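You operate a simulated robot arm through the tools that you are given. There is no shell and no other tool. Be economical: measure what you need, move in short steps, check, and stop when the job is done.

The job below is to be done with a simulated robot arm. You get a single attempt, and the scene is never put back.

JOB
Plug the lamp in, switch on till it glows, then switch off.
Fine: Use the bar socket and the bar switch; end with the lamp plugged in. Switch off at the socket before a plug moves. Touch keys, dials, switches and plugs with dry hands. Drag no lead or hose; leave none across the way. Pinch, break and dent nothing; leave nothing switched on.

The check looks at the end state, three seconds after you hand in, the way a careful person would. Anything else that was tipped, shoved, dropped, spilled or broken makes it a failure.

ROBOT AND FRAMES
A 7-joint arm with a two-finger parallel gripper, fixed in place. Base frame: the origin is at the foot of the arm, x ahead of it, y to its left, z up; the work surface is at about z = 840. Readings come in mm, rad, newtons and seconds.
With the tool pointing down near the work surface it reaches from about 480 to 920 mm from the base axis. Its first joint turns from -2.007 to 2.007 rad. Payload 3.91 kg.
The TCP is the grasp point between the finger pads, 30 mm short of the fingertips. In the tool frame z runs along the fingers and y along their closing line. The gripper opens to 110 mm. The fingers are 20 mm wide and 10 mm thick; the gripper's body (48 by 112 mm) begins 55 mm behind the TCP.
Orientation is told as [roll, pitch, yaw] about the base's x, y, z axes, in that order, counted from this pose: with the fingers straight down and closing along the base's y, the tool's x points along the base's -x, its y along +y and its z along -z.

CONTROLS
- The arm moves only by the tool move_arm. Its argument "targets" is a list of rows, each a list of 7 numbers: the turn, a rotation vector about the base's x, y, z in units of 120 degrees (1.0 is 120 degrees), then the shift along the base's x, y, z in units of 400 mm (1.0 is 400 mm), then the finger opening in mm, from 0 to 110. In form: [[ax, ay, az, x, y, z, jaw], ...]. A call has 1 to 20 rows; each row is the pose to reach, as a shift and turn from the pose commanded when the call began. A call with a number of a shift or a turn outside -1 to 1 is refused whole. A row lasts 0.2 s, in which the tool goes at most 50 mm and 0.15 rad; a call with a longer step from one row to the next is refused whole, and so is a gripper value outside its range. A pose out of reach is approached as far as the arm can. The call stops where the force on the tool passes 40 N (or 10 N more than at its start, if that is more) or the arm is blocked; 0.2 s more then pass. The fingers move at their own pace (about 153 mm/s each) and stop on an object; they squeeze with about 35 N. The grip force told is the motor's: it shows also when the fingers shut on nothing. Time passes only in rows, and 0.2 s behind the last, so rows that repeat a pose let the fingers close. It gives the time, the measured TCP pose, the force on the tool (base axes), the opening and the grip force at its end, in the units of the frame above (readings bear some noise), with the torque about the TCP (base axes, N m) and any sound that the robot's microphone picked up, and new pictures: "show" is both (left out), scene, wrist or none.
- Cameras (640 x 400 px; columns grow to the right, rows downward): "scene" is fixed at [411.5, 637.4, 1427.9]; the picture's right is [-0.93, -0.36, 0.00], its down [-0.21, 0.53, -0.82] and it looks along [0.30, -0.76, -0.57] (base axes); focal length 319 px, centre (320, 200). "wrist" rides on the gripper at [72, 17, -103] in the tool frame; the picture's right is [-0.23, 0.97, 0.00], its down [-0.76, -0.18, -0.62] and it looks along [-0.61, -0.14, 0.78] (tool axes); focal length 222 px, centre (320, 200). There is no depth. A picture from a camera that has moved, and an enlarged one, comes with that camera's place and axes in the base frame and with its lens. The place of the scene camera against the robot may be out by one fixed shift of up to 25 mm in any direction.
- lift_body(by): slides the trunk up (or, below 0, down) by that many mm; the arm rides with it, the base frame stays. It gives what a move gives, with no picture.
- zoom(camera, box): a new picture of the part [left, top, right, bottom] of that camera's present view, enlarged. No time passes.
- sign_off(): hands the job in; it is judged then, once.

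Go step by step. Nothing tells you positions but the pictures and the camera data: compare them with the known pose of the tool, close in by small moves and look again before you grip or let go. The budget is 120 turns and 200 pictures, counting those below and the enlarged ones. Unless the task says otherwise, let go and move clear before handing in, and close with one line.

The tools are called after "Request:" as name(argument=value, ...) on one line, values as JSON. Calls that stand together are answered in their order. move_arm: Moves the arm, as the interface text tells. Its arguments: {"type":"object","properties":{"targets":{"type":"array"},"show":{"type":"string","enum":["both","scene","wrist","none"]}},"required":["targets"]} The other tools are called the same way: lift_body (by) slides the trunk up or down; zoom (camera, box) takes an enlarged picture of a part of a camera's view; sign_off () hands the job in.

At the start:

```text
time: 0.0
ee_pos: [514.4, 160.8, 1196.5]
orientation: [0.001, 0.0, -0.001]
force: [0.0, -1.2, -0.2]
ft_torque: [0.02, -0.03, -0.02]
grip_width: 110.2
gripper_force: 0.0
trunk travel left (down, up): [-750.0, 240.0]
```

scene: 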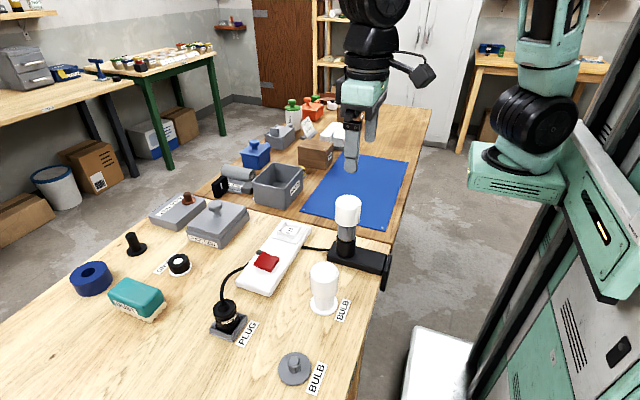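
wrist: 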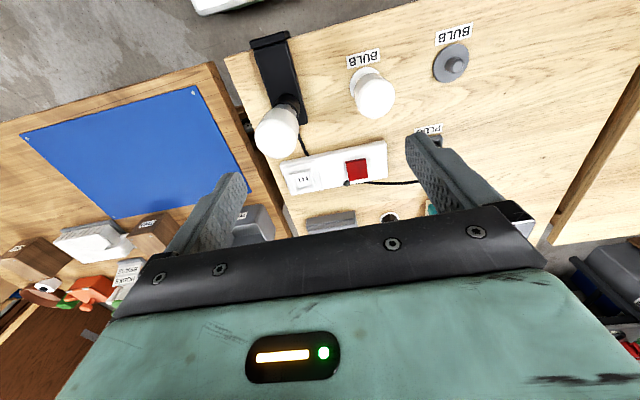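

I see a lamp holder with a bulb, a white bar with a red switch and a socket, and a plug standing in a gray stand with its lead. I'll look closer before moving.

Request:
zoom(camera="scene", box=[200, 190, 400, 390])

Request:
zoom(camera="scene", box=[230, 210, 330, 300])

Request:
zoom(camera="wrist", box=[240, 20, 480, 230])

Request:
zoom(camera="scene", box=[60, 170, 260, 340])

```text
2.00 times, centred on (300, 290) of scene
camera zoom: at [411.5, 637.4, 1427.9], right [-0.93, -0.36, 0.0], down [-0.21, 0.53, -0.82], along [0.3, -0.76, -0.57], focal length 638 px, centre (360, 20)
```

zoom: 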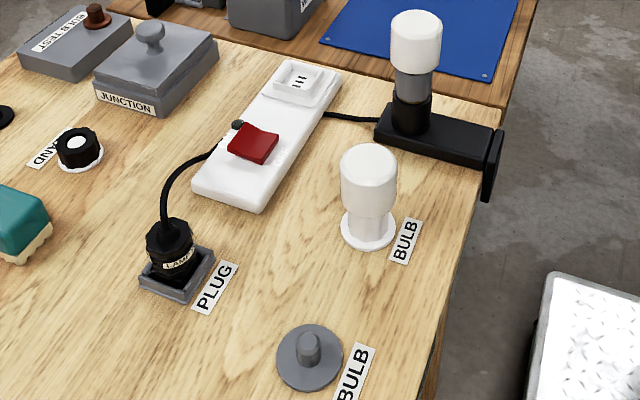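

```text
4.44 times, centred on (280, 255) of scene
camera zoom: at [411.5, 637.4, 1427.9], right [-0.93, -0.36, 0.0], down [-0.21, 0.53, -0.82], along [0.3, -0.76, -0.57], focal length 1418 px, centre (498, -44)
```

zoom: 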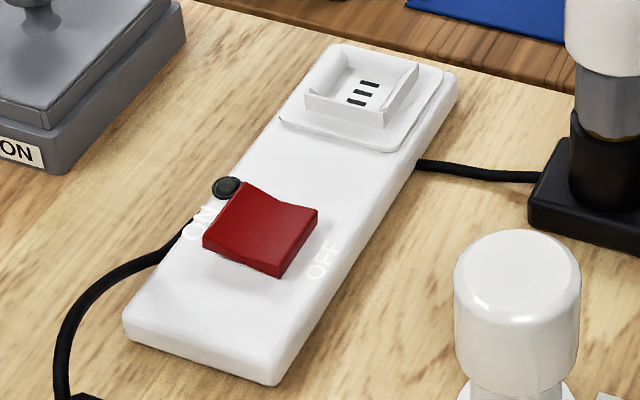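

```text
1.90 times, centred on (360, 125) of wrist
camera zoom: at [442.7, 178.3, 1299.3], right [0.23, 0.97, 0.0], down [0.76, -0.18, 0.62], along [0.61, -0.14, -0.78], focal length 423 px, centre (244, 343)
```

zoom: 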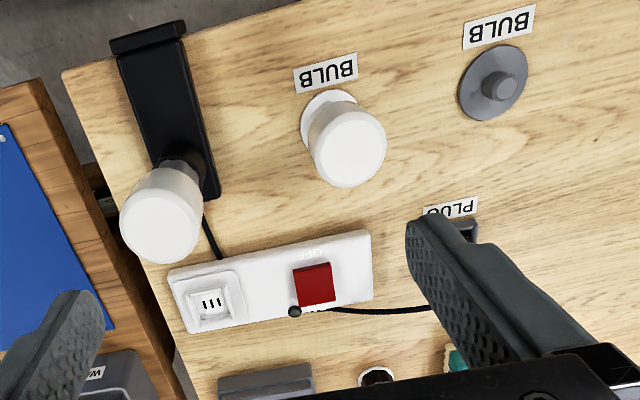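

```text
2.35 times, centred on (160, 255) of scene
camera zoom: at [411.5, 637.4, 1427.9], right [-0.93, -0.36, 0.0], down [-0.21, 0.53, -0.82], along [0.3, -0.76, -0.57], focal length 751 px, centre (696, 71)
```

zoom: 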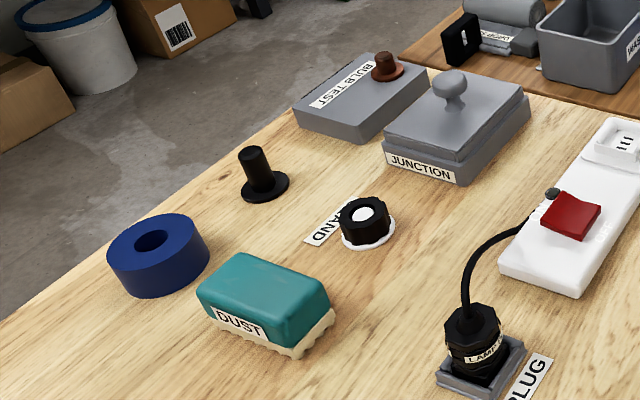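

The red rocker seems to be at about (711, 200), the socket at (707, 76) and the plug near (715, 359). I'll go above the bar to see the switch state and socket layout from close.

Request:
move_arm(targets=[[0, 0, 0, 0.06, 0.04, -0.05, 110], [0, 0, 0, 0.12, 0.08, -0.1, 110], [0, 0, 0, 0.18, 0.12, -0.15, 110], [0, 0, 0, 0.24, 0.16, -0.2, 110], [0, 0, 0, 0.3, 0.18, -0.27, 110], [0, 0, 0, 0.3, 0.18, -0.27, 110]])

```text
time: 1.4
ee_pos: [635.0, 232.1, 1088.3]
orientation: [0.0, -0.002, 0.0]
force: [-0.2, -0.1, -0.6]
ft_torque: [-0.01, -0.03, 0.01]
grip_width: 110.0
gripper_force: 0.1
trunk travel left (down, up): [-750.0, 240.0]
camera wrist: at [563.3, 249.7, 1191.5], right [0.23, 0.97, 0.0], down [0.76, -0.18, 0.62], along [0.61, -0.14, -0.78], focal length 222 px, centre (320, 200)
```

scene: 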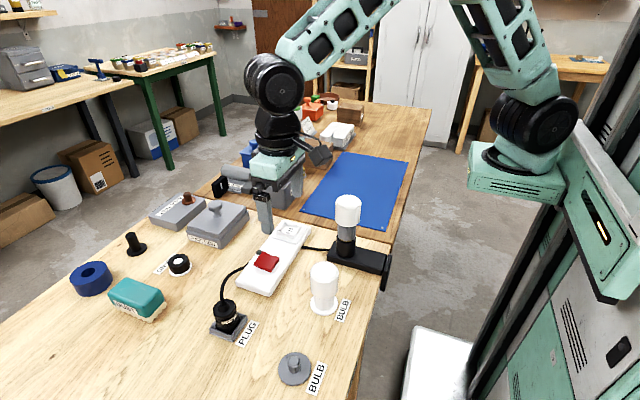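
wrist: 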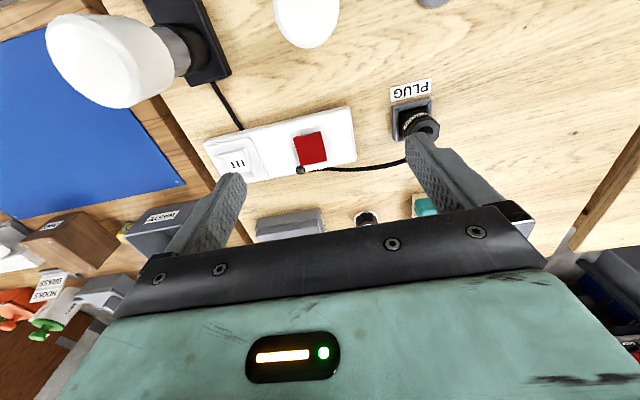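

Request:
zoom(camera="wrist", box=[190, 80, 370, 192])

Request:
zoom(camera="wrist", box=[370, 70, 460, 180])

Request:
zoom(camera="scene", box=[230, 230, 300, 280])

Request:
zoom(camera="scene", box=[200, 280, 270, 350])

```text
3.56 times, centred on (280, 136) of wrist
camera zoom: at [563.3, 249.7, 1191.5], right [0.23, 0.97, 0.0], down [0.76, -0.18, 0.62], along [0.61, -0.14, -0.78], focal length 790 px, centre (462, 428)
```

zoom: 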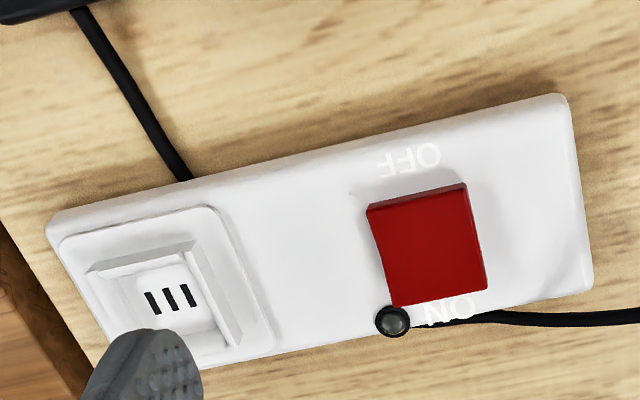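

```text
3.64 times, centred on (415, 125) of wrist
camera zoom: at [563.3, 249.7, 1191.5], right [0.23, 0.97, 0.0], down [0.76, -0.18, 0.62], along [0.61, -0.14, -0.78], focal length 808 px, centre (-26, 473)
```

zoom: 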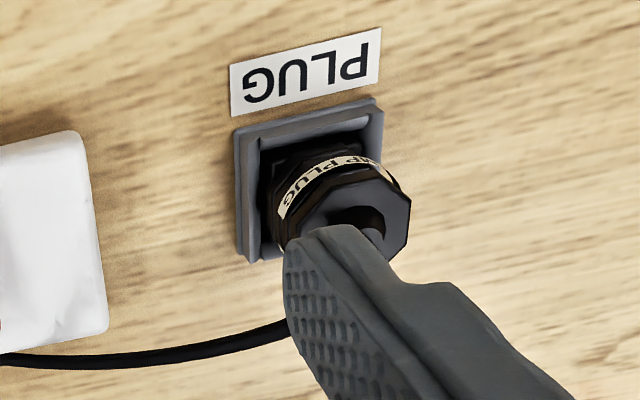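

```text
8.00 times, centred on (265, 255) of scene
camera zoom: at [411.5, 637.4, 1427.9], right [-0.93, -0.36, 0.0], down [-0.21, 0.53, -0.82], along [0.3, -0.76, -0.57], focal length 2553 px, centre (760, -240)
```

zoom: 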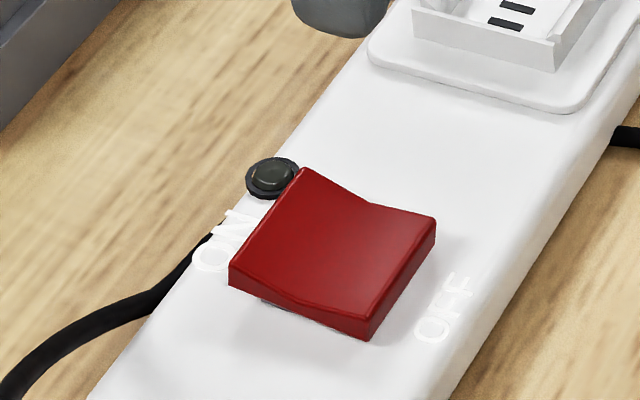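

```text
5.71 times, centred on (235, 315) of scene
camera zoom: at [411.5, 637.4, 1427.9], right [-0.93, -0.36, 0.0], down [-0.21, 0.53, -0.82], along [0.3, -0.76, -0.57], focal length 1823 px, centre (806, -457)
```

zoom: 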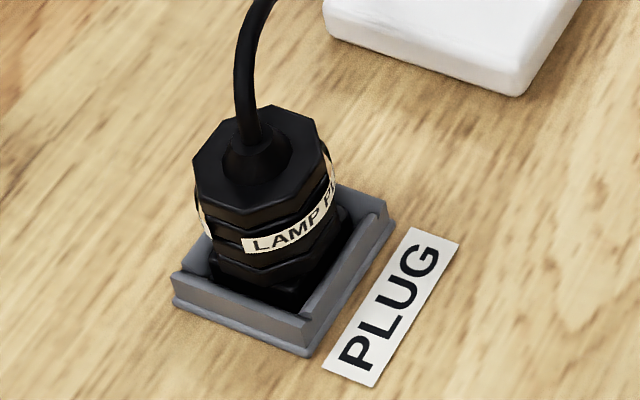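

The rocker's ON side is up and the pilot is dark, so the bar is off. The socket is at about (710, 78) and the plug at about (711, 360), its top near z 900. I'll turn the gripper so it closes along x, keeping the lead between the fingers, and hover over the plug.

Request:
move_arm(targets=[[0, 0, -0.068, 0.0175, 0.029, 0, 110], [0, 0, -0.136, 0.035, 0.058, 0, 110], [0, 0, -0.204, 0.0525, 0.087, 0, 110], [0, 0, -0.272, 0.07, 0.117, 0, 110], [0, 0, -0.34, 0.0875, 0.146, 0, 110], [0, 0, -0.408, 0.105, 0.175, 0, 110], [0, 0, -0.476, 0.1225, 0.205, 0, 110], [0, 0, -0.544, 0.14, 0.234, 0, 110], [0, 0, -0.612, 0.1575, 0.263, 0, 110], [0, 0, -0.68, 0.175, 0.292, 0, 110], [0, 0, -0.75, 0.1875, 0.3225, 0, 110], [0, 0, -0.75, 0.1875, 0.3225, -0.07, 110], [0, 0, -0.75, 0.1875, 0.3225, -0.07, 110]])

```text
time: 4.2
ee_pos: [708.7, 361.5, 1060.4]
orientation: [-0.002, -0.001, -1.57]
force: [-0.6, 0.6, 0.2]
ft_torque: [-0.01, -0.04, 0.01]
grip_width: 110.2
gripper_force: 0.1
trunk travel left (down, up): [-750.0, 240.0]
camera wrist: at [726.5, 434.2, 1163.6], right [0.97, -0.23, 0.0], down [-0.18, -0.76, 0.62], along [-0.14, -0.61, -0.78], focal length 222 px, centre (320, 200)
```

scene: 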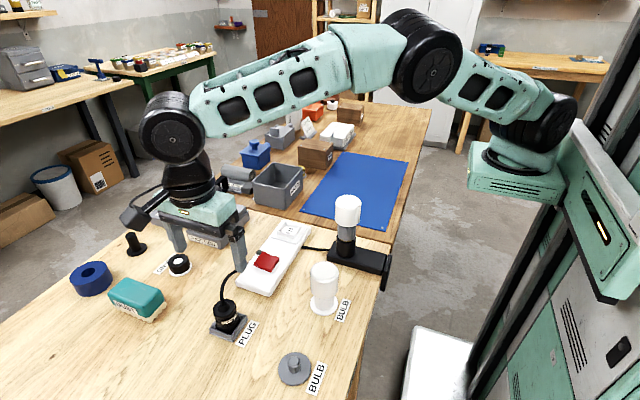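
wrist: 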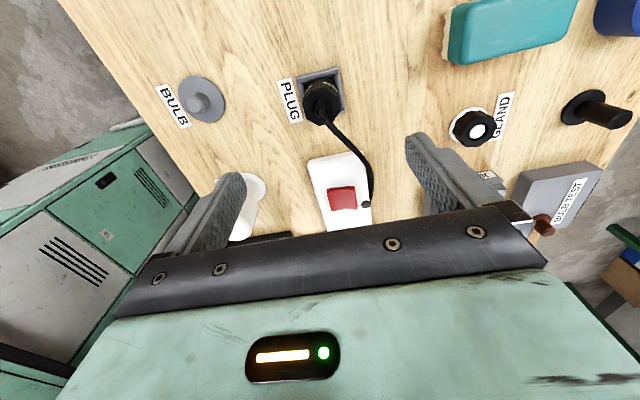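

Request:
zoom(camera="wrist", box=[270, 50, 400, 150])

Request:
zoom(camera="wrist", box=[290, 140, 400, 240])

```text
4.00 times, centred on (335, 100) of wrist
camera zoom: at [726.5, 434.2, 1163.6], right [0.97, -0.23, 0.0], down [-0.18, -0.76, 0.62], along [-0.14, -0.61, -0.78], focal length 888 px, centre (260, 600)
```

zoom: 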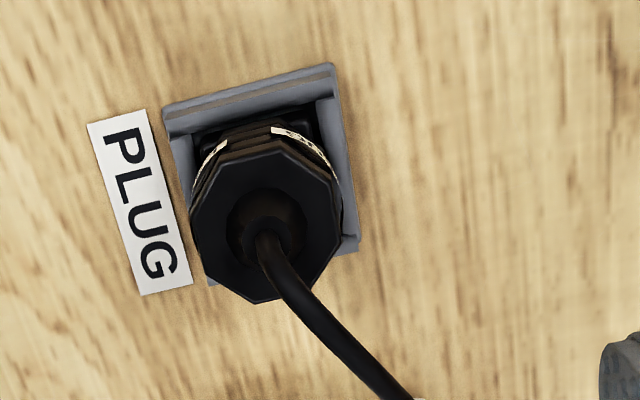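

```text
4.00 times, centred on (345, 190) of wrist
camera zoom: at [726.5, 434.2, 1163.6], right [0.97, -0.23, 0.0], down [-0.18, -0.76, 0.62], along [-0.14, -0.61, -0.78], focal length 888 px, centre (220, 240)
```

zoom: 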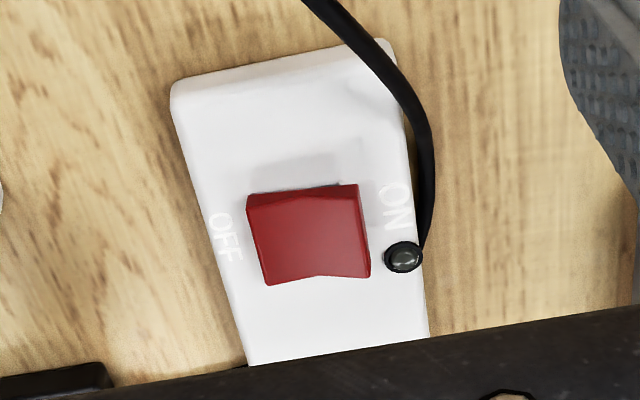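

Plug body is about 43 mm across, with flats facing ±x, centred near (710, 363) with its top near z 897. I'll descend partway and look again.

Request:
move_arm(targets=[[0, 0, 0, 0.002, 0.003, -0.08, 110], [0, 0, 0, 0.002, 0.003, -0.16, 110], [0, 0, 0, 0.002, 0.003, -0.24, 110], [0, 0, 0, 0.002, 0.003, -0.3, 110], [0, 0, 0, 0.002, 0.003, -0.3, 110]])

```text
time: 5.4
ee_pos: [709.9, 362.9, 941.0]
orientation: [-0.002, 0.0, -1.571]
force: [-0.1, 0.1, 0.6]
ft_torque: [0.04, 0.03, -0.03]
grip_width: 110.1
gripper_force: 0.0
trunk travel left (down, up): [-750.0, 240.0]
camera wrist: at [727.2, 436.2, 1043.5], right [0.97, -0.23, 0.0], down [-0.18, -0.76, 0.62], along [-0.14, -0.61, -0.78], focal length 222 px, centre (320, 200)
```

scene: 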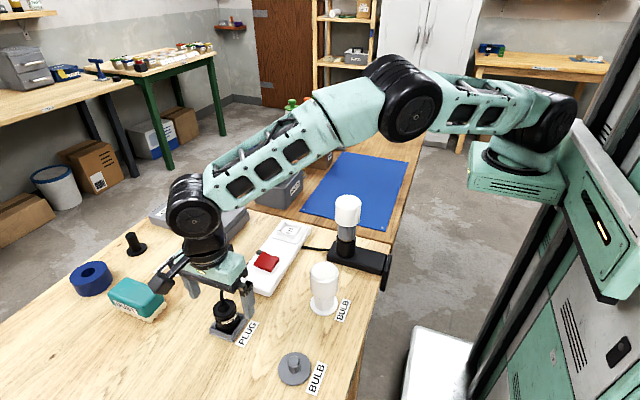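
wrist: 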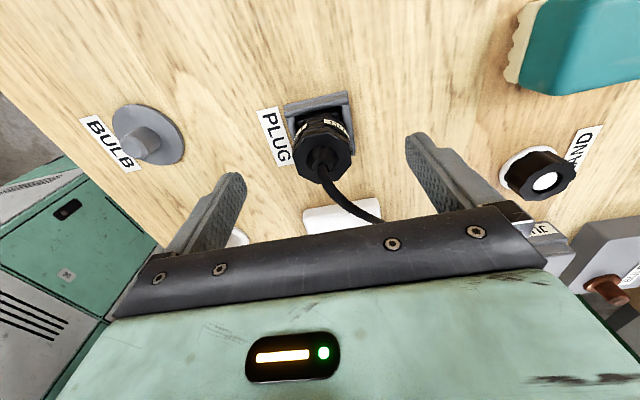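

Request:
zoom(camera="wrist", box=[250, 80, 410, 230])

Request:
zoom(camera="scene", box=[170, 240, 290, 350])

```text
2.67 times, centred on (330, 155) of wrist
camera zoom: at [727.2, 436.2, 1043.5], right [0.97, -0.23, 0.0], down [-0.18, -0.76, 0.62], along [-0.14, -0.61, -0.78], focal length 592 px, centre (293, 320)
```

zoom: 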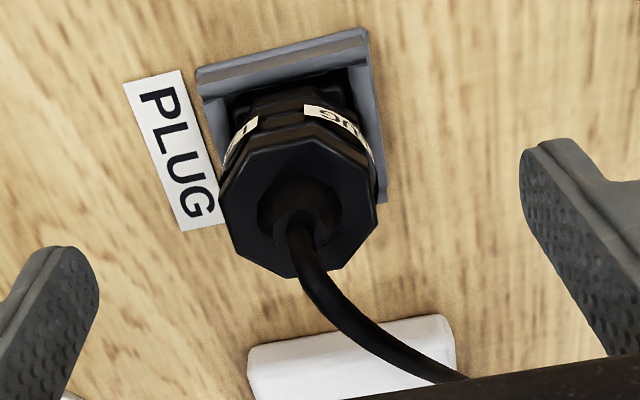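

```text
3.64 times, centred on (230, 295) of scene
camera zoom: at [411.5, 637.4, 1427.9], right [-0.93, -0.36, 0.0], down [-0.21, 0.53, -0.82], along [0.3, -0.76, -0.57], focal length 1160 px, centre (647, -146)
```

zoom: 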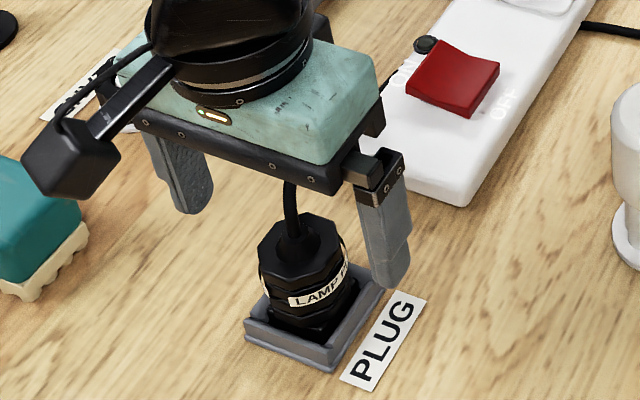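

Alignment is good (plug near (711, 362)). I'll go down to z 899 so the tips stay above the tray rim, then close.

Request:
move_arm(targets=[[0, 0, 0, 0.0025, -0.001, -0.05, 110], [0, 0, 0, 0.0025, -0.001, -0.105, 110], [0, 0, 0, 0.0025, -0.001, -0.105, 80], [0, 0, 0, 0.0025, -0.001, -0.105, 60], [0, 0, 0, 0.0025, -0.001, -0.105, 50]])

Request:
zoom(camera="scene", box=[170, 240, 290, 350])

Request:
zoom(camera="wrist", box=[220, 80, 440, 230])

```text
time: 6.6
ee_pos: [710.1, 362.4, 899.3]
orientation: [0.0, 0.001, -1.569]
force: [0.4, -0.6, -0.3]
ft_torque: [0.01, -0.01, 0.01]
grip_width: 50.3
gripper_force: 0.0
trunk travel left (down, up): [-750.0, 240.0]
camera wrist: at [728.2, 435.7, 1002.9], right [0.97, -0.23, 0.0], down [-0.18, -0.76, 0.62], along [-0.14, -0.61, -0.78], focal length 222 px, centre (320, 200)
```

scene: 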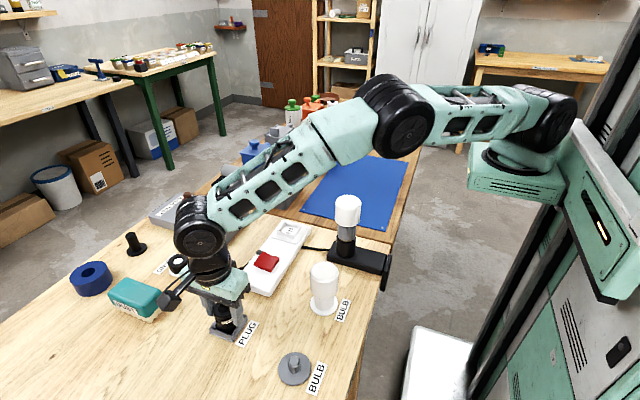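
wrist: 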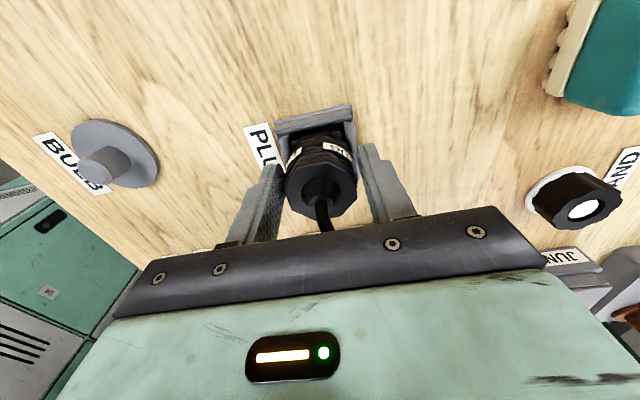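

```text
3.64 times, centred on (230, 295) of scene
camera zoom: at [411.5, 637.4, 1427.9], right [-0.93, -0.36, 0.0], down [-0.21, 0.53, -0.82], along [0.3, -0.76, -0.57], focal length 1160 px, centre (647, -146)
```

zoom: 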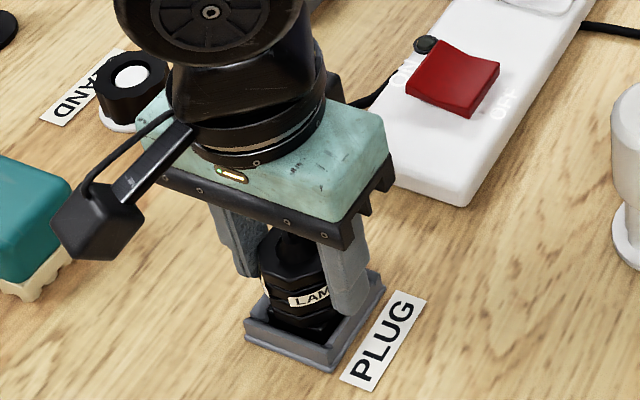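

```text
2.67 times, centred on (330, 155) of wrist
camera zoom: at [728.2, 435.7, 1002.9], right [0.97, -0.23, 0.0], down [-0.18, -0.76, 0.62], along [-0.14, -0.61, -0.78], focal length 592 px, centre (293, 320)
```

zoom: 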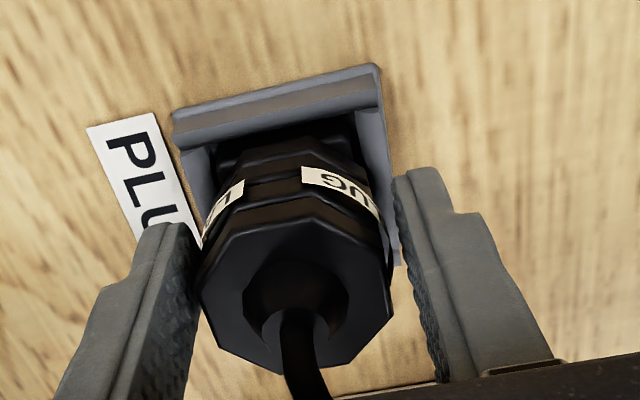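

The fingers straddle the plug with the lead free between them. I'll nudge 2 mm in −y and close.

Request:
move_arm(targets=[[0, 0, 0, 0, -0.005, 0, 50], [0, 0, 0, 0, -0.005, 0, 46], [0, 0, 0, 0, -0.005, 0, 42], [0, 0, 0, 0, -0.005, 0, 36], [0, 0, 0, 0, -0.005, 0, 30]], show="wrist")

```text
time: 7.8
ee_pos: [710.8, 360.2, 899.2]
orientation: [0.0, 0.0, -1.57]
force: [0.9, -0.7, -0.6]
ft_torque: [-0.01, 0.01, 0.02]
grip_width: 40.2
gripper_force: 34.8
trunk travel left (down, up): [-750.0, 240.0]
camera wrist: at [728.5, 433.9, 1002.1], right [0.97, -0.23, 0.0], down [-0.18, -0.76, 0.62], along [-0.14, -0.61, -0.78], focal length 222 px, centre (320, 200)
```

wrist: 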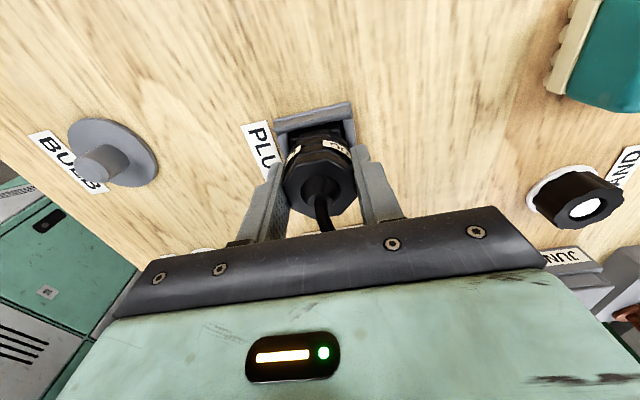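

Gripped at 40 mm. I'll lift it straight up a little and look.

Request:
move_arm(targets=[[0, 0, 0, 0, 0, 0.025, 30], [0, 0, 0, 0, 0, 0.05, 30], [0, 0, 0, 0, 0, 0.1, 30], [0, 0, 0, 0, 0, 0.15, 30], [0, 0, 0, 0, 0, 0.15, 30]])

Request:
zoom(camera="scene", box=[160, 220, 300, 350])

Request:
zoom(camera="wrist", box=[220, 60, 440, 230])

```text
time: 9.0
ee_pos: [710.7, 359.9, 959.9]
orientation: [0.001, -0.002, -1.571]
force: [-0.4, 0.7, -0.5]
ft_torque: [0.0, 0.02, -0.02]
grip_width: 40.5
gripper_force: 34.1
trunk travel left (down, up): [-750.0, 240.0]
camera wrist: at [727.8, 433.5, 1062.1], right [0.97, -0.23, 0.0], down [-0.18, -0.76, 0.62], along [-0.14, -0.61, -0.78], focal length 222 px, centre (320, 200)
```

scene: 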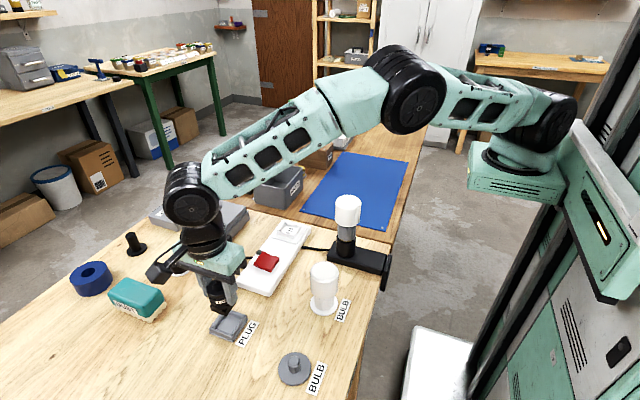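
wrist: 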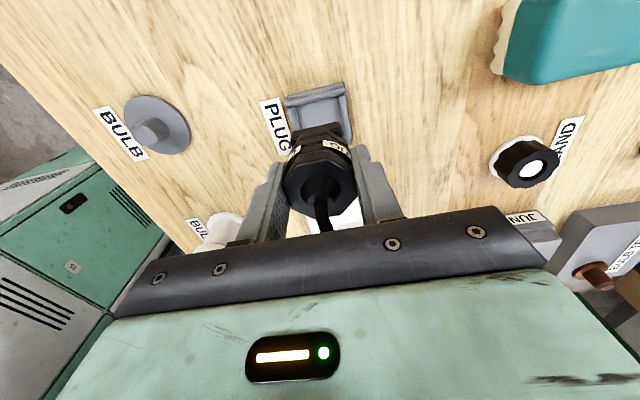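

```text
3.08 times, centred on (230, 285) of scene
camera zoom: at [411.5, 637.4, 1427.9], right [-0.93, -0.36, 0.0], down [-0.21, 0.53, -0.82], along [0.3, -0.76, -0.57], focal length 982 px, centre (597, -62)
```

zoom: 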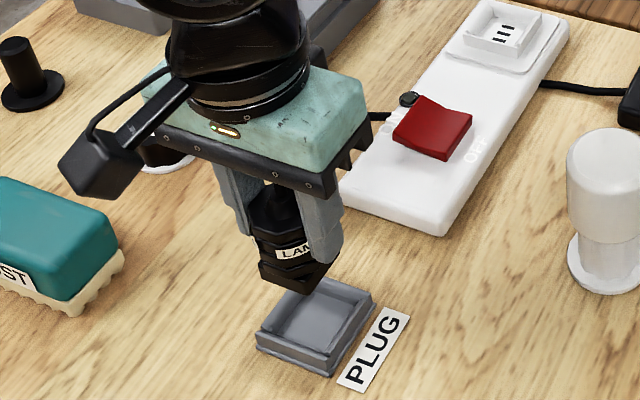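

```text
2.35 times, centred on (330, 145) of wrist
camera zoom: at [727.8, 433.5, 1062.1], right [0.97, -0.23, 0.0], down [-0.18, -0.76, 0.62], along [-0.14, -0.61, -0.78], focal length 523 px, centre (296, 329)
```

zoom: 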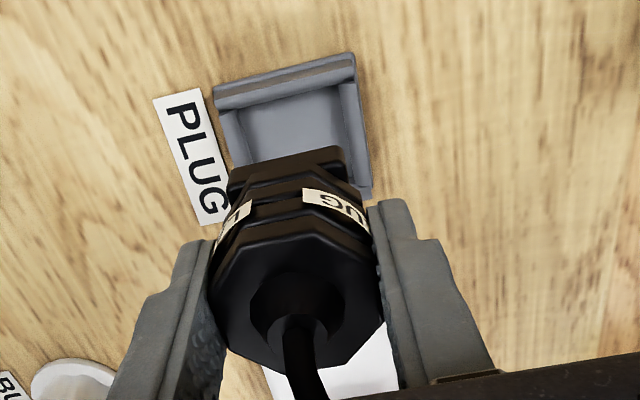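

The plug is out cleanly; it has a square base that fits a square well. I'll raise a little and carry it along −y to hover above the socket, then compare the picture with this view over the tray.

Request:
move_arm(targets=[[0, 0, 0, 0, 0, 0.06, 30], [0, 0, 0, 0, -0.08, 0.06, 30], [0, 0, 0, 0, -0.16, 0.06, 30], [0, 0, 0, 0, -0.24, 0.06, 30], [0, 0, 0, 0, -0.32, 0.06, 30], [0, 0, 0, 0, -0.38, 0.06, 30], [0, 0, 0, 0, -0.38, 0.06, 30]])

```text
time: 10.6
ee_pos: [711.7, 208.5, 982.9]
orientation: [0.0, 0.0, -1.57]
force: [0.4, 0.2, -0.8]
ft_torque: [0.0, 0.03, -0.01]
grip_width: 40.2
gripper_force: 35.0
trunk travel left (down, up): [-750.0, 240.0]
camera wrist: at [729.4, 281.3, 1085.6], right [0.97, -0.23, 0.0], down [-0.18, -0.76, 0.62], along [-0.14, -0.61, -0.78], focal length 222 px, centre (320, 200)
```

scene: 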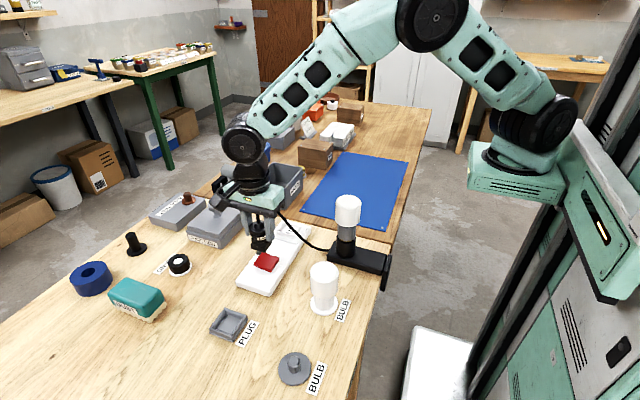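
wrist: 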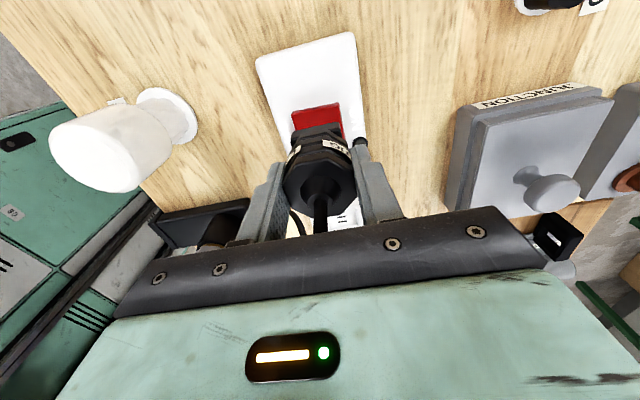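

Request:
zoom(camera="scene", box=[210, 160, 400, 300])

Request:
zoom(camera="wrist", box=[220, 80, 440, 250])

```text
2.86 times, centred on (305, 230) of scene
camera zoom: at [411.5, 637.4, 1427.9], right [-0.93, -0.36, 0.0], down [-0.21, 0.53, -0.82], along [0.3, -0.76, -0.57], focal length 912 px, centre (363, 114)
```

zoom: 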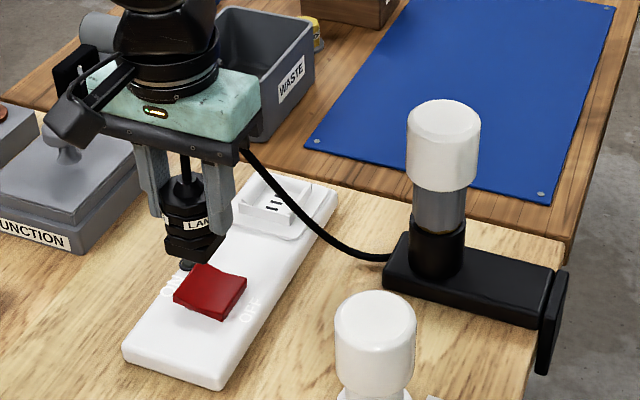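

```text
2.35 times, centred on (330, 165) of wrist
camera zoom: at [729.4, 281.3, 1085.6], right [0.97, -0.23, 0.0], down [-0.18, -0.76, 0.62], along [-0.14, -0.61, -0.78], focal length 523 px, centre (296, 282)
```

zoom: 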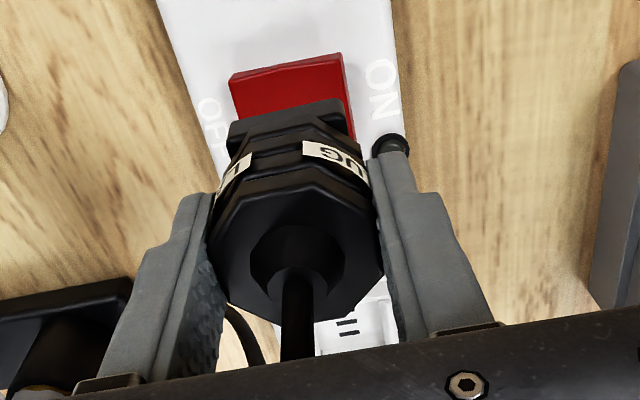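

The lead runs straight to the lamp base and hangs free. I'll continue to hover over the socket.

Request:
move_arm(targets=[[0, 0, 0, 0, -0.08, 0, 30], [0, 0, 0, 0, -0.16, 0, 30], [0, 0, 0, 0, -0.24, 0, 30], [0, 0, 0, 0, -0.326, -0.01, 30], [0, 0, 0, 0, -0.326, -0.02, 30]])

Request:
zoom(camera="scene", box=[210, 160, 400, 300])

Request:
zoom(camera="wrist", box=[220, 60, 440, 230])

```text
time: 11.8
ee_pos: [712.3, 78.0, 974.3]
orientation: [0.001, 0.0, -1.571]
force: [-0.7, -0.2, 0.3]
ft_torque: [0.0, -0.01, 0.01]
grip_width: 40.4
gripper_force: 34.8
trunk travel left (down, up): [-750.0, 240.0]
camera wrist: at [729.8, 151.6, 1077.5], right [0.97, -0.23, 0.0], down [-0.18, -0.76, 0.62], along [-0.14, -0.61, -0.78], focal length 222 px, centre (320, 200)
```

scene: 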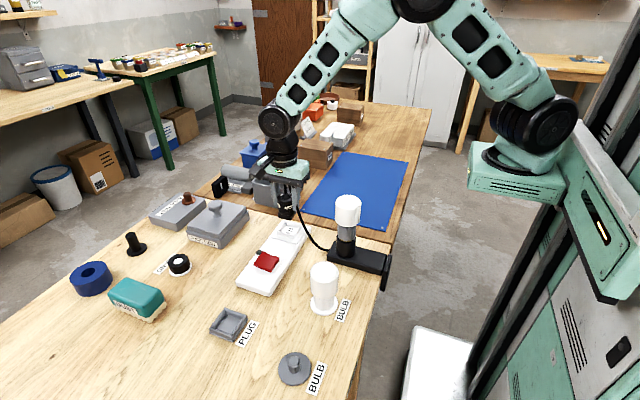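
wrist: 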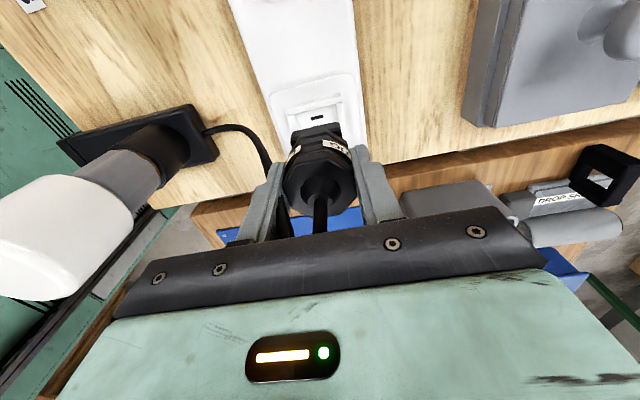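

```text
2.86 times, centred on (305, 230) of scene
camera zoom: at [411.5, 637.4, 1427.9], right [-0.93, -0.36, 0.0], down [-0.21, 0.53, -0.82], along [0.3, -0.76, -0.57], focal length 912 px, centre (363, 114)
```

zoom: 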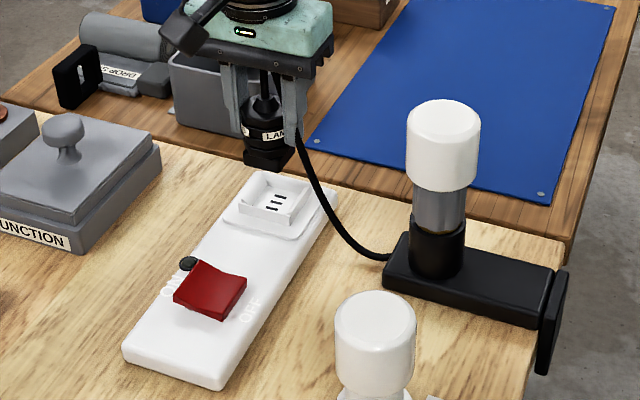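

```text
2.35 times, centred on (330, 145) of wrist
camera zoom: at [729.8, 151.6, 1077.5], right [0.97, -0.23, 0.0], down [-0.18, -0.76, 0.62], along [-0.14, -0.61, -0.78], focal length 523 px, centre (296, 329)
```

zoom: 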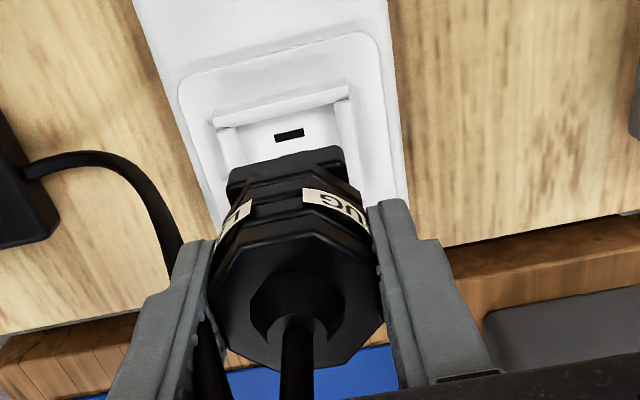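

The plug sits roughly over the socket. By comparison with the tray view I need about −2 mm in x and −4 mm in y; I'll correct, descend close to the rim and look again.

Request:
move_arm(targets=[[0, 0, 0, -0.005, -0.01, -0.04, 30], [0, 0, 0, -0.005, -0.01, -0.07, 30], [0, 0, 0, -0.005, -0.01, -0.07, 30]])

Request:
zoom(camera="scene", box=[255, 180, 325, 250])

Request:
zoom(camera="wrist", box=[250, 60, 400, 190])

```text
time: 12.6
ee_pos: [710.1, 75.3, 944.8]
orientation: [0.0, 0.001, -1.571]
force: [-0.5, 0.2, -0.6]
ft_torque: [0.02, 0.0, -0.03]
grip_width: 40.2
gripper_force: 34.9
trunk travel left (down, up): [-750.0, 240.0]
camera wrist: at [727.5, 148.3, 1048.0], right [0.97, -0.23, 0.0], down [-0.18, -0.76, 0.62], along [-0.14, -0.61, -0.78], focal length 222 px, centre (320, 200)
```

scene: 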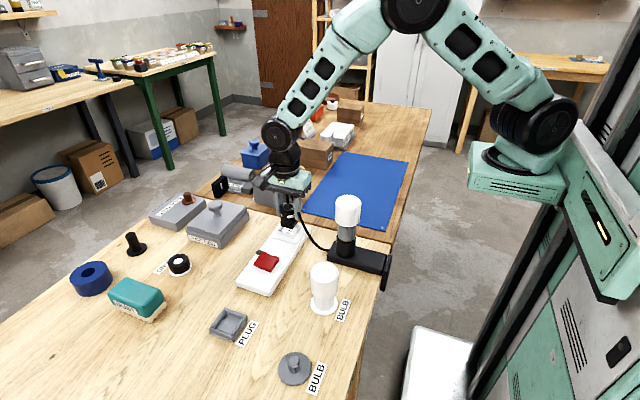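
wrist: 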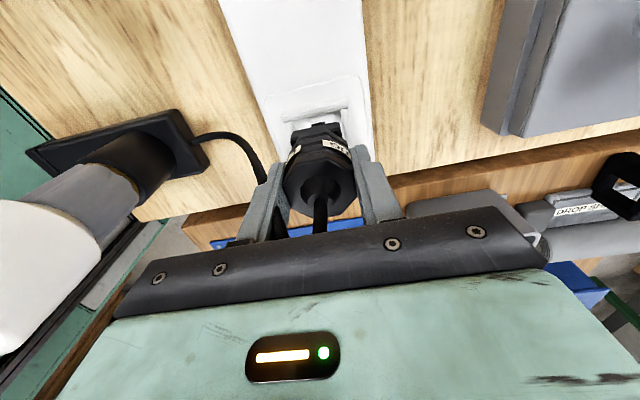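

```text
5.71 times, centred on (290, 215) of scene
camera zoom: at [411.5, 637.4, 1427.9], right [-0.93, -0.36, 0.0], down [-0.21, 0.53, -0.82], along [0.3, -0.76, -0.57], focal length 1823 px, centre (491, 114)
```

zoom: 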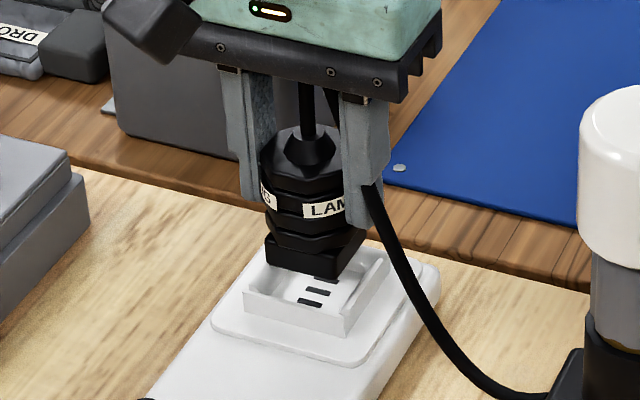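

```text
3.08 times, centred on (325, 125) of wrist
camera zoom: at [727.5, 148.3, 1048.0], right [0.97, -0.23, 0.0], down [-0.18, -0.76, 0.62], along [-0.14, -0.61, -0.78], focal length 684 px, centre (305, 431)
```

zoom: 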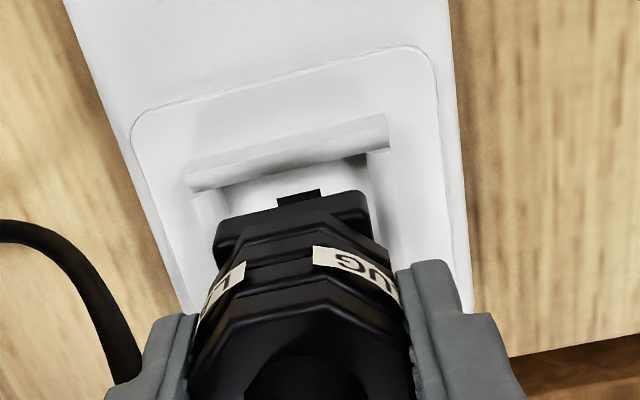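

Triangulating puts the socket rim at z ≈ 869 and its centre at about (711, 73.5), so the plug is aligned to within a millimetre or so. I'll descend slowly to the rim level.

Request:
move_arm(targets=[[0, 0, 0, 0, 0, -0.012, 30], [0, 0, 0, 0, 0, -0.024, 30], [0, 0, 0, 0, 0, -0.034, 30], [0, 0, 0, 0, 0, -0.042, 30], [0, 0, 0, 0, 0, -0.047, 30]], show="none")

Request:
zoom(camera="scene", box=[255, 180, 325, 250])

Request:
zoom(camera="wrist", box=[250, 60, 400, 190])

```text
time: 13.8
ee_pos: [709.5, 74.2, 927.2]
orientation: [0.0, 0.0, -1.571]
force: [-0.1, 0.0, -0.8]
ft_torque: [0.0, 0.01, 0.01]
grip_width: 40.3
gripper_force: 34.9
trunk travel left (down, up): [-750.0, 240.0]
```

```text
5.71 times, centred on (290, 215) of scene
camera zoom: at [411.5, 637.4, 1427.9], right [-0.93, -0.36, 0.0], down [-0.21, 0.53, -0.82], along [0.3, -0.76, -0.57], focal length 1823 px, centre (491, 114)
```

zoom: 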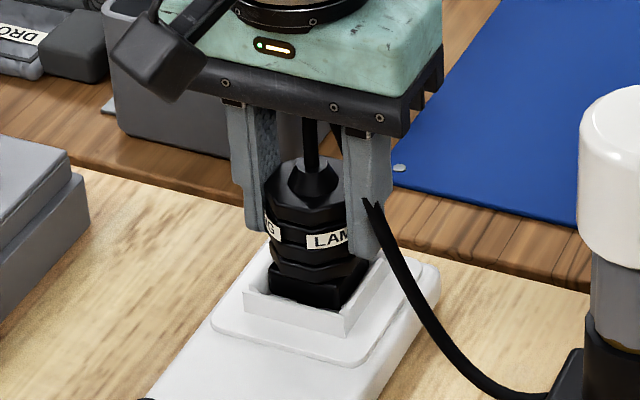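

```text
3.08 times, centred on (325, 125) of wrist
camera zoom: at [727.8, 146.9, 1029.6], right [0.97, -0.23, 0.0], down [-0.18, -0.76, 0.62], along [-0.14, -0.61, -0.78], focal length 684 px, centre (305, 431)
```

zoom: 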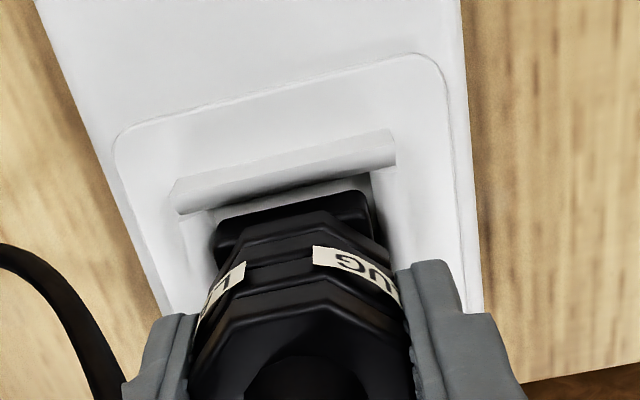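

The plug base is entering the well cleanly. I'll press down slowly, with the force stop as guard.

Request:
move_arm(targets=[[0, 0, 0, -0.001, 0, -0.005, 30], [0, 0, 0, -0.001, 0, -0.01, 30], [0, 0, 0, -0.001, 0, -0.015, 30], [0, 0, 0, -0.001, 0, -0.02, 30], [0, 0, 0, -0.001, 0, -0.025, 30]], show="none")

Request:
zoom(camera="scene", box=[255, 180, 325, 250])

```text
time: 15.0
ee_pos: [707.6, 74.4, 919.5]
orientation: [0.004, 0.002, -1.571]
force: [-4.2, -0.8, 34.2]
ft_torque: [-0.03, 0.21, -0.01]
grip_width: 40.6
gripper_force: 35.2
trunk travel left (down, up): [-750.0, 240.0]
```

```text
5.71 times, centred on (290, 215) of scene
camera zoom: at [411.5, 637.4, 1427.9], right [-0.93, -0.36, 0.0], down [-0.21, 0.53, -0.82], along [0.3, -0.76, -0.57], focal length 1823 px, centre (491, 114)
```

zoom: 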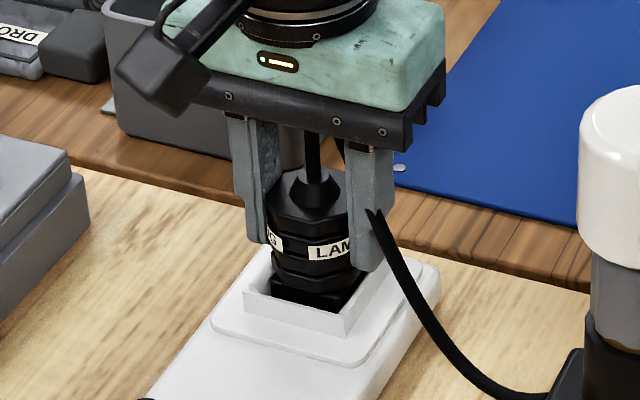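

Request:
zoom(camera="wrist", box=[250, 60, 400, 190])

```text
3.08 times, centred on (325, 125) of wrist
camera zoom: at [726.5, 147.2, 1023.3], right [0.97, -0.23, 0.0], down [-0.18, -0.76, 0.62], along [-0.14, -0.61, -0.78], focal length 684 px, centre (305, 431)
```

zoom: 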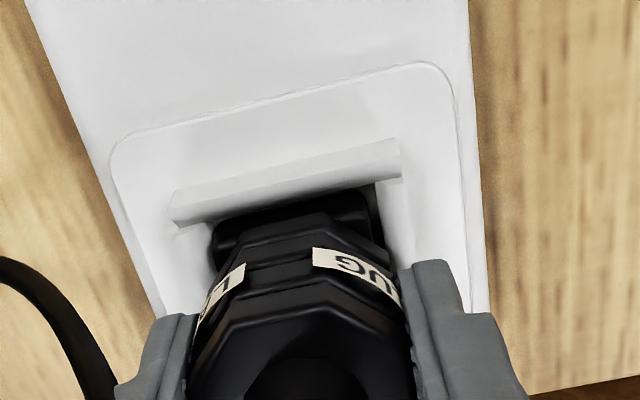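

The plug met firm resistance near the expected seating height (≈919). I'll centre x by a millimetre and press a little more to check it is fully home.

Request:
move_arm(targets=[[0, 0, 0, 0.003, 0, 0.005, 30], [0, 0, 0, 0.003, 0, 0.005, 30], [0, 0, 0, 0.003, 0, 0, 30], [0, 0, 0, 0.003, 0, -0.005, 30], [0, 0, 0, 0.003, 0, -0.008, 30]], show="none")

Request:
zoom(camera="wrist", box=[250, 60, 400, 190])

```text
time: 16.2
ee_pos: [709.6, 74.4, 916.1]
orientation: [0.002, -0.001, -1.571]
force: [-5.9, -0.3, 34.3]
ft_torque: [-0.05, 0.22, -0.05]
grip_width: 40.6
gripper_force: 34.8
trunk travel left (down, up): [-750.0, 240.0]
```

```text
3.08 times, centred on (325, 125) of wrist
camera zoom: at [727.0, 147.4, 1019.0], right [0.97, -0.23, 0.0], down [-0.18, -0.76, 0.62], along [-0.14, -0.61, -0.78], focal length 684 px, centre (305, 431)
```

zoom: 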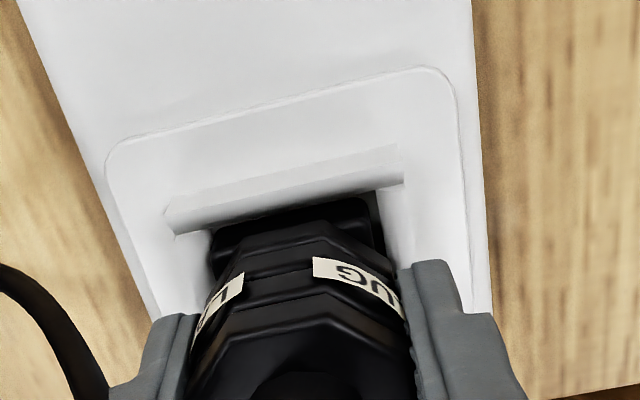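

It went 3 mm deeper, so the pins are sliding in against friction. I'll keep pressing in small steps.

Request:
move_arm(targets=[[0, 0, 0, 0, 0, -0.003, 30], [0, 0, 0, 0, 0, -0.006, 30], [0, 0, 0, 0, 0, -0.009, 30], [0, 0, 0, 0, 0, -0.012, 30], [0, 0, 0, 0, 0, -0.012, 30]], show="none")

Request:
zoom(camera="wrist", box=[250, 60, 400, 190])

Request:
zoom(camera="scene", box=[255, 180, 325, 250])

```text
time: 17.4
ee_pos: [709.5, 73.2, 910.0]
orientation: [0.003, 0.001, -1.573]
force: [-3.0, 1.1, 34.0]
ft_torque: [-0.02, 0.15, 0.03]
grip_width: 40.6
gripper_force: 35.5
trunk travel left (down, up): [-750.0, 240.0]
```

```text
3.08 times, centred on (325, 125) of wrist
camera zoom: at [727.0, 147.1, 1013.6], right [0.97, -0.23, 0.0], down [-0.18, -0.76, 0.62], along [-0.14, -0.61, -0.78], focal length 684 px, centre (305, 431)
```

zoom: 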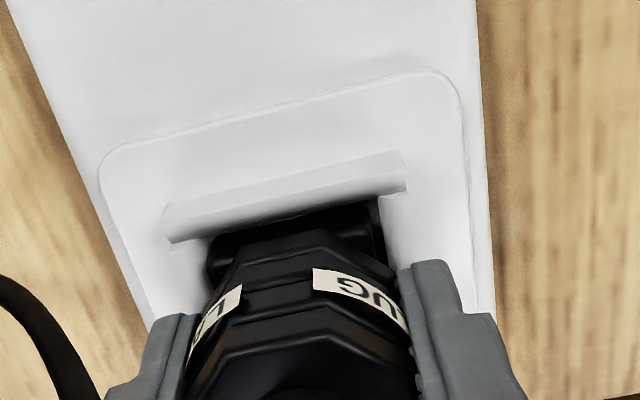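

```text
5.71 times, centred on (290, 215) of scene
camera zoom: at [411.5, 637.4, 1427.9], right [-0.93, -0.36, 0.0], down [-0.21, 0.53, -0.82], along [0.3, -0.76, -0.57], focal length 1823 px, centre (491, 114)
```

zoom: 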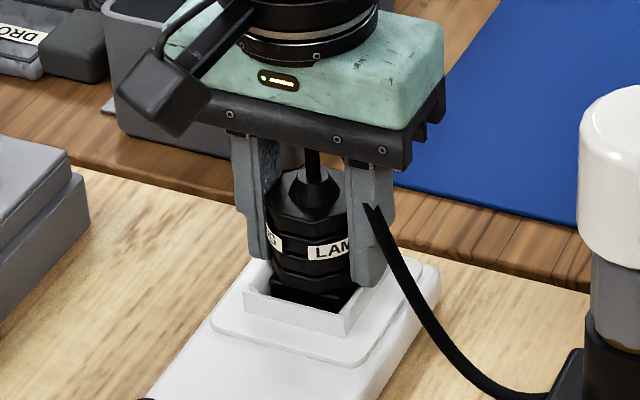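

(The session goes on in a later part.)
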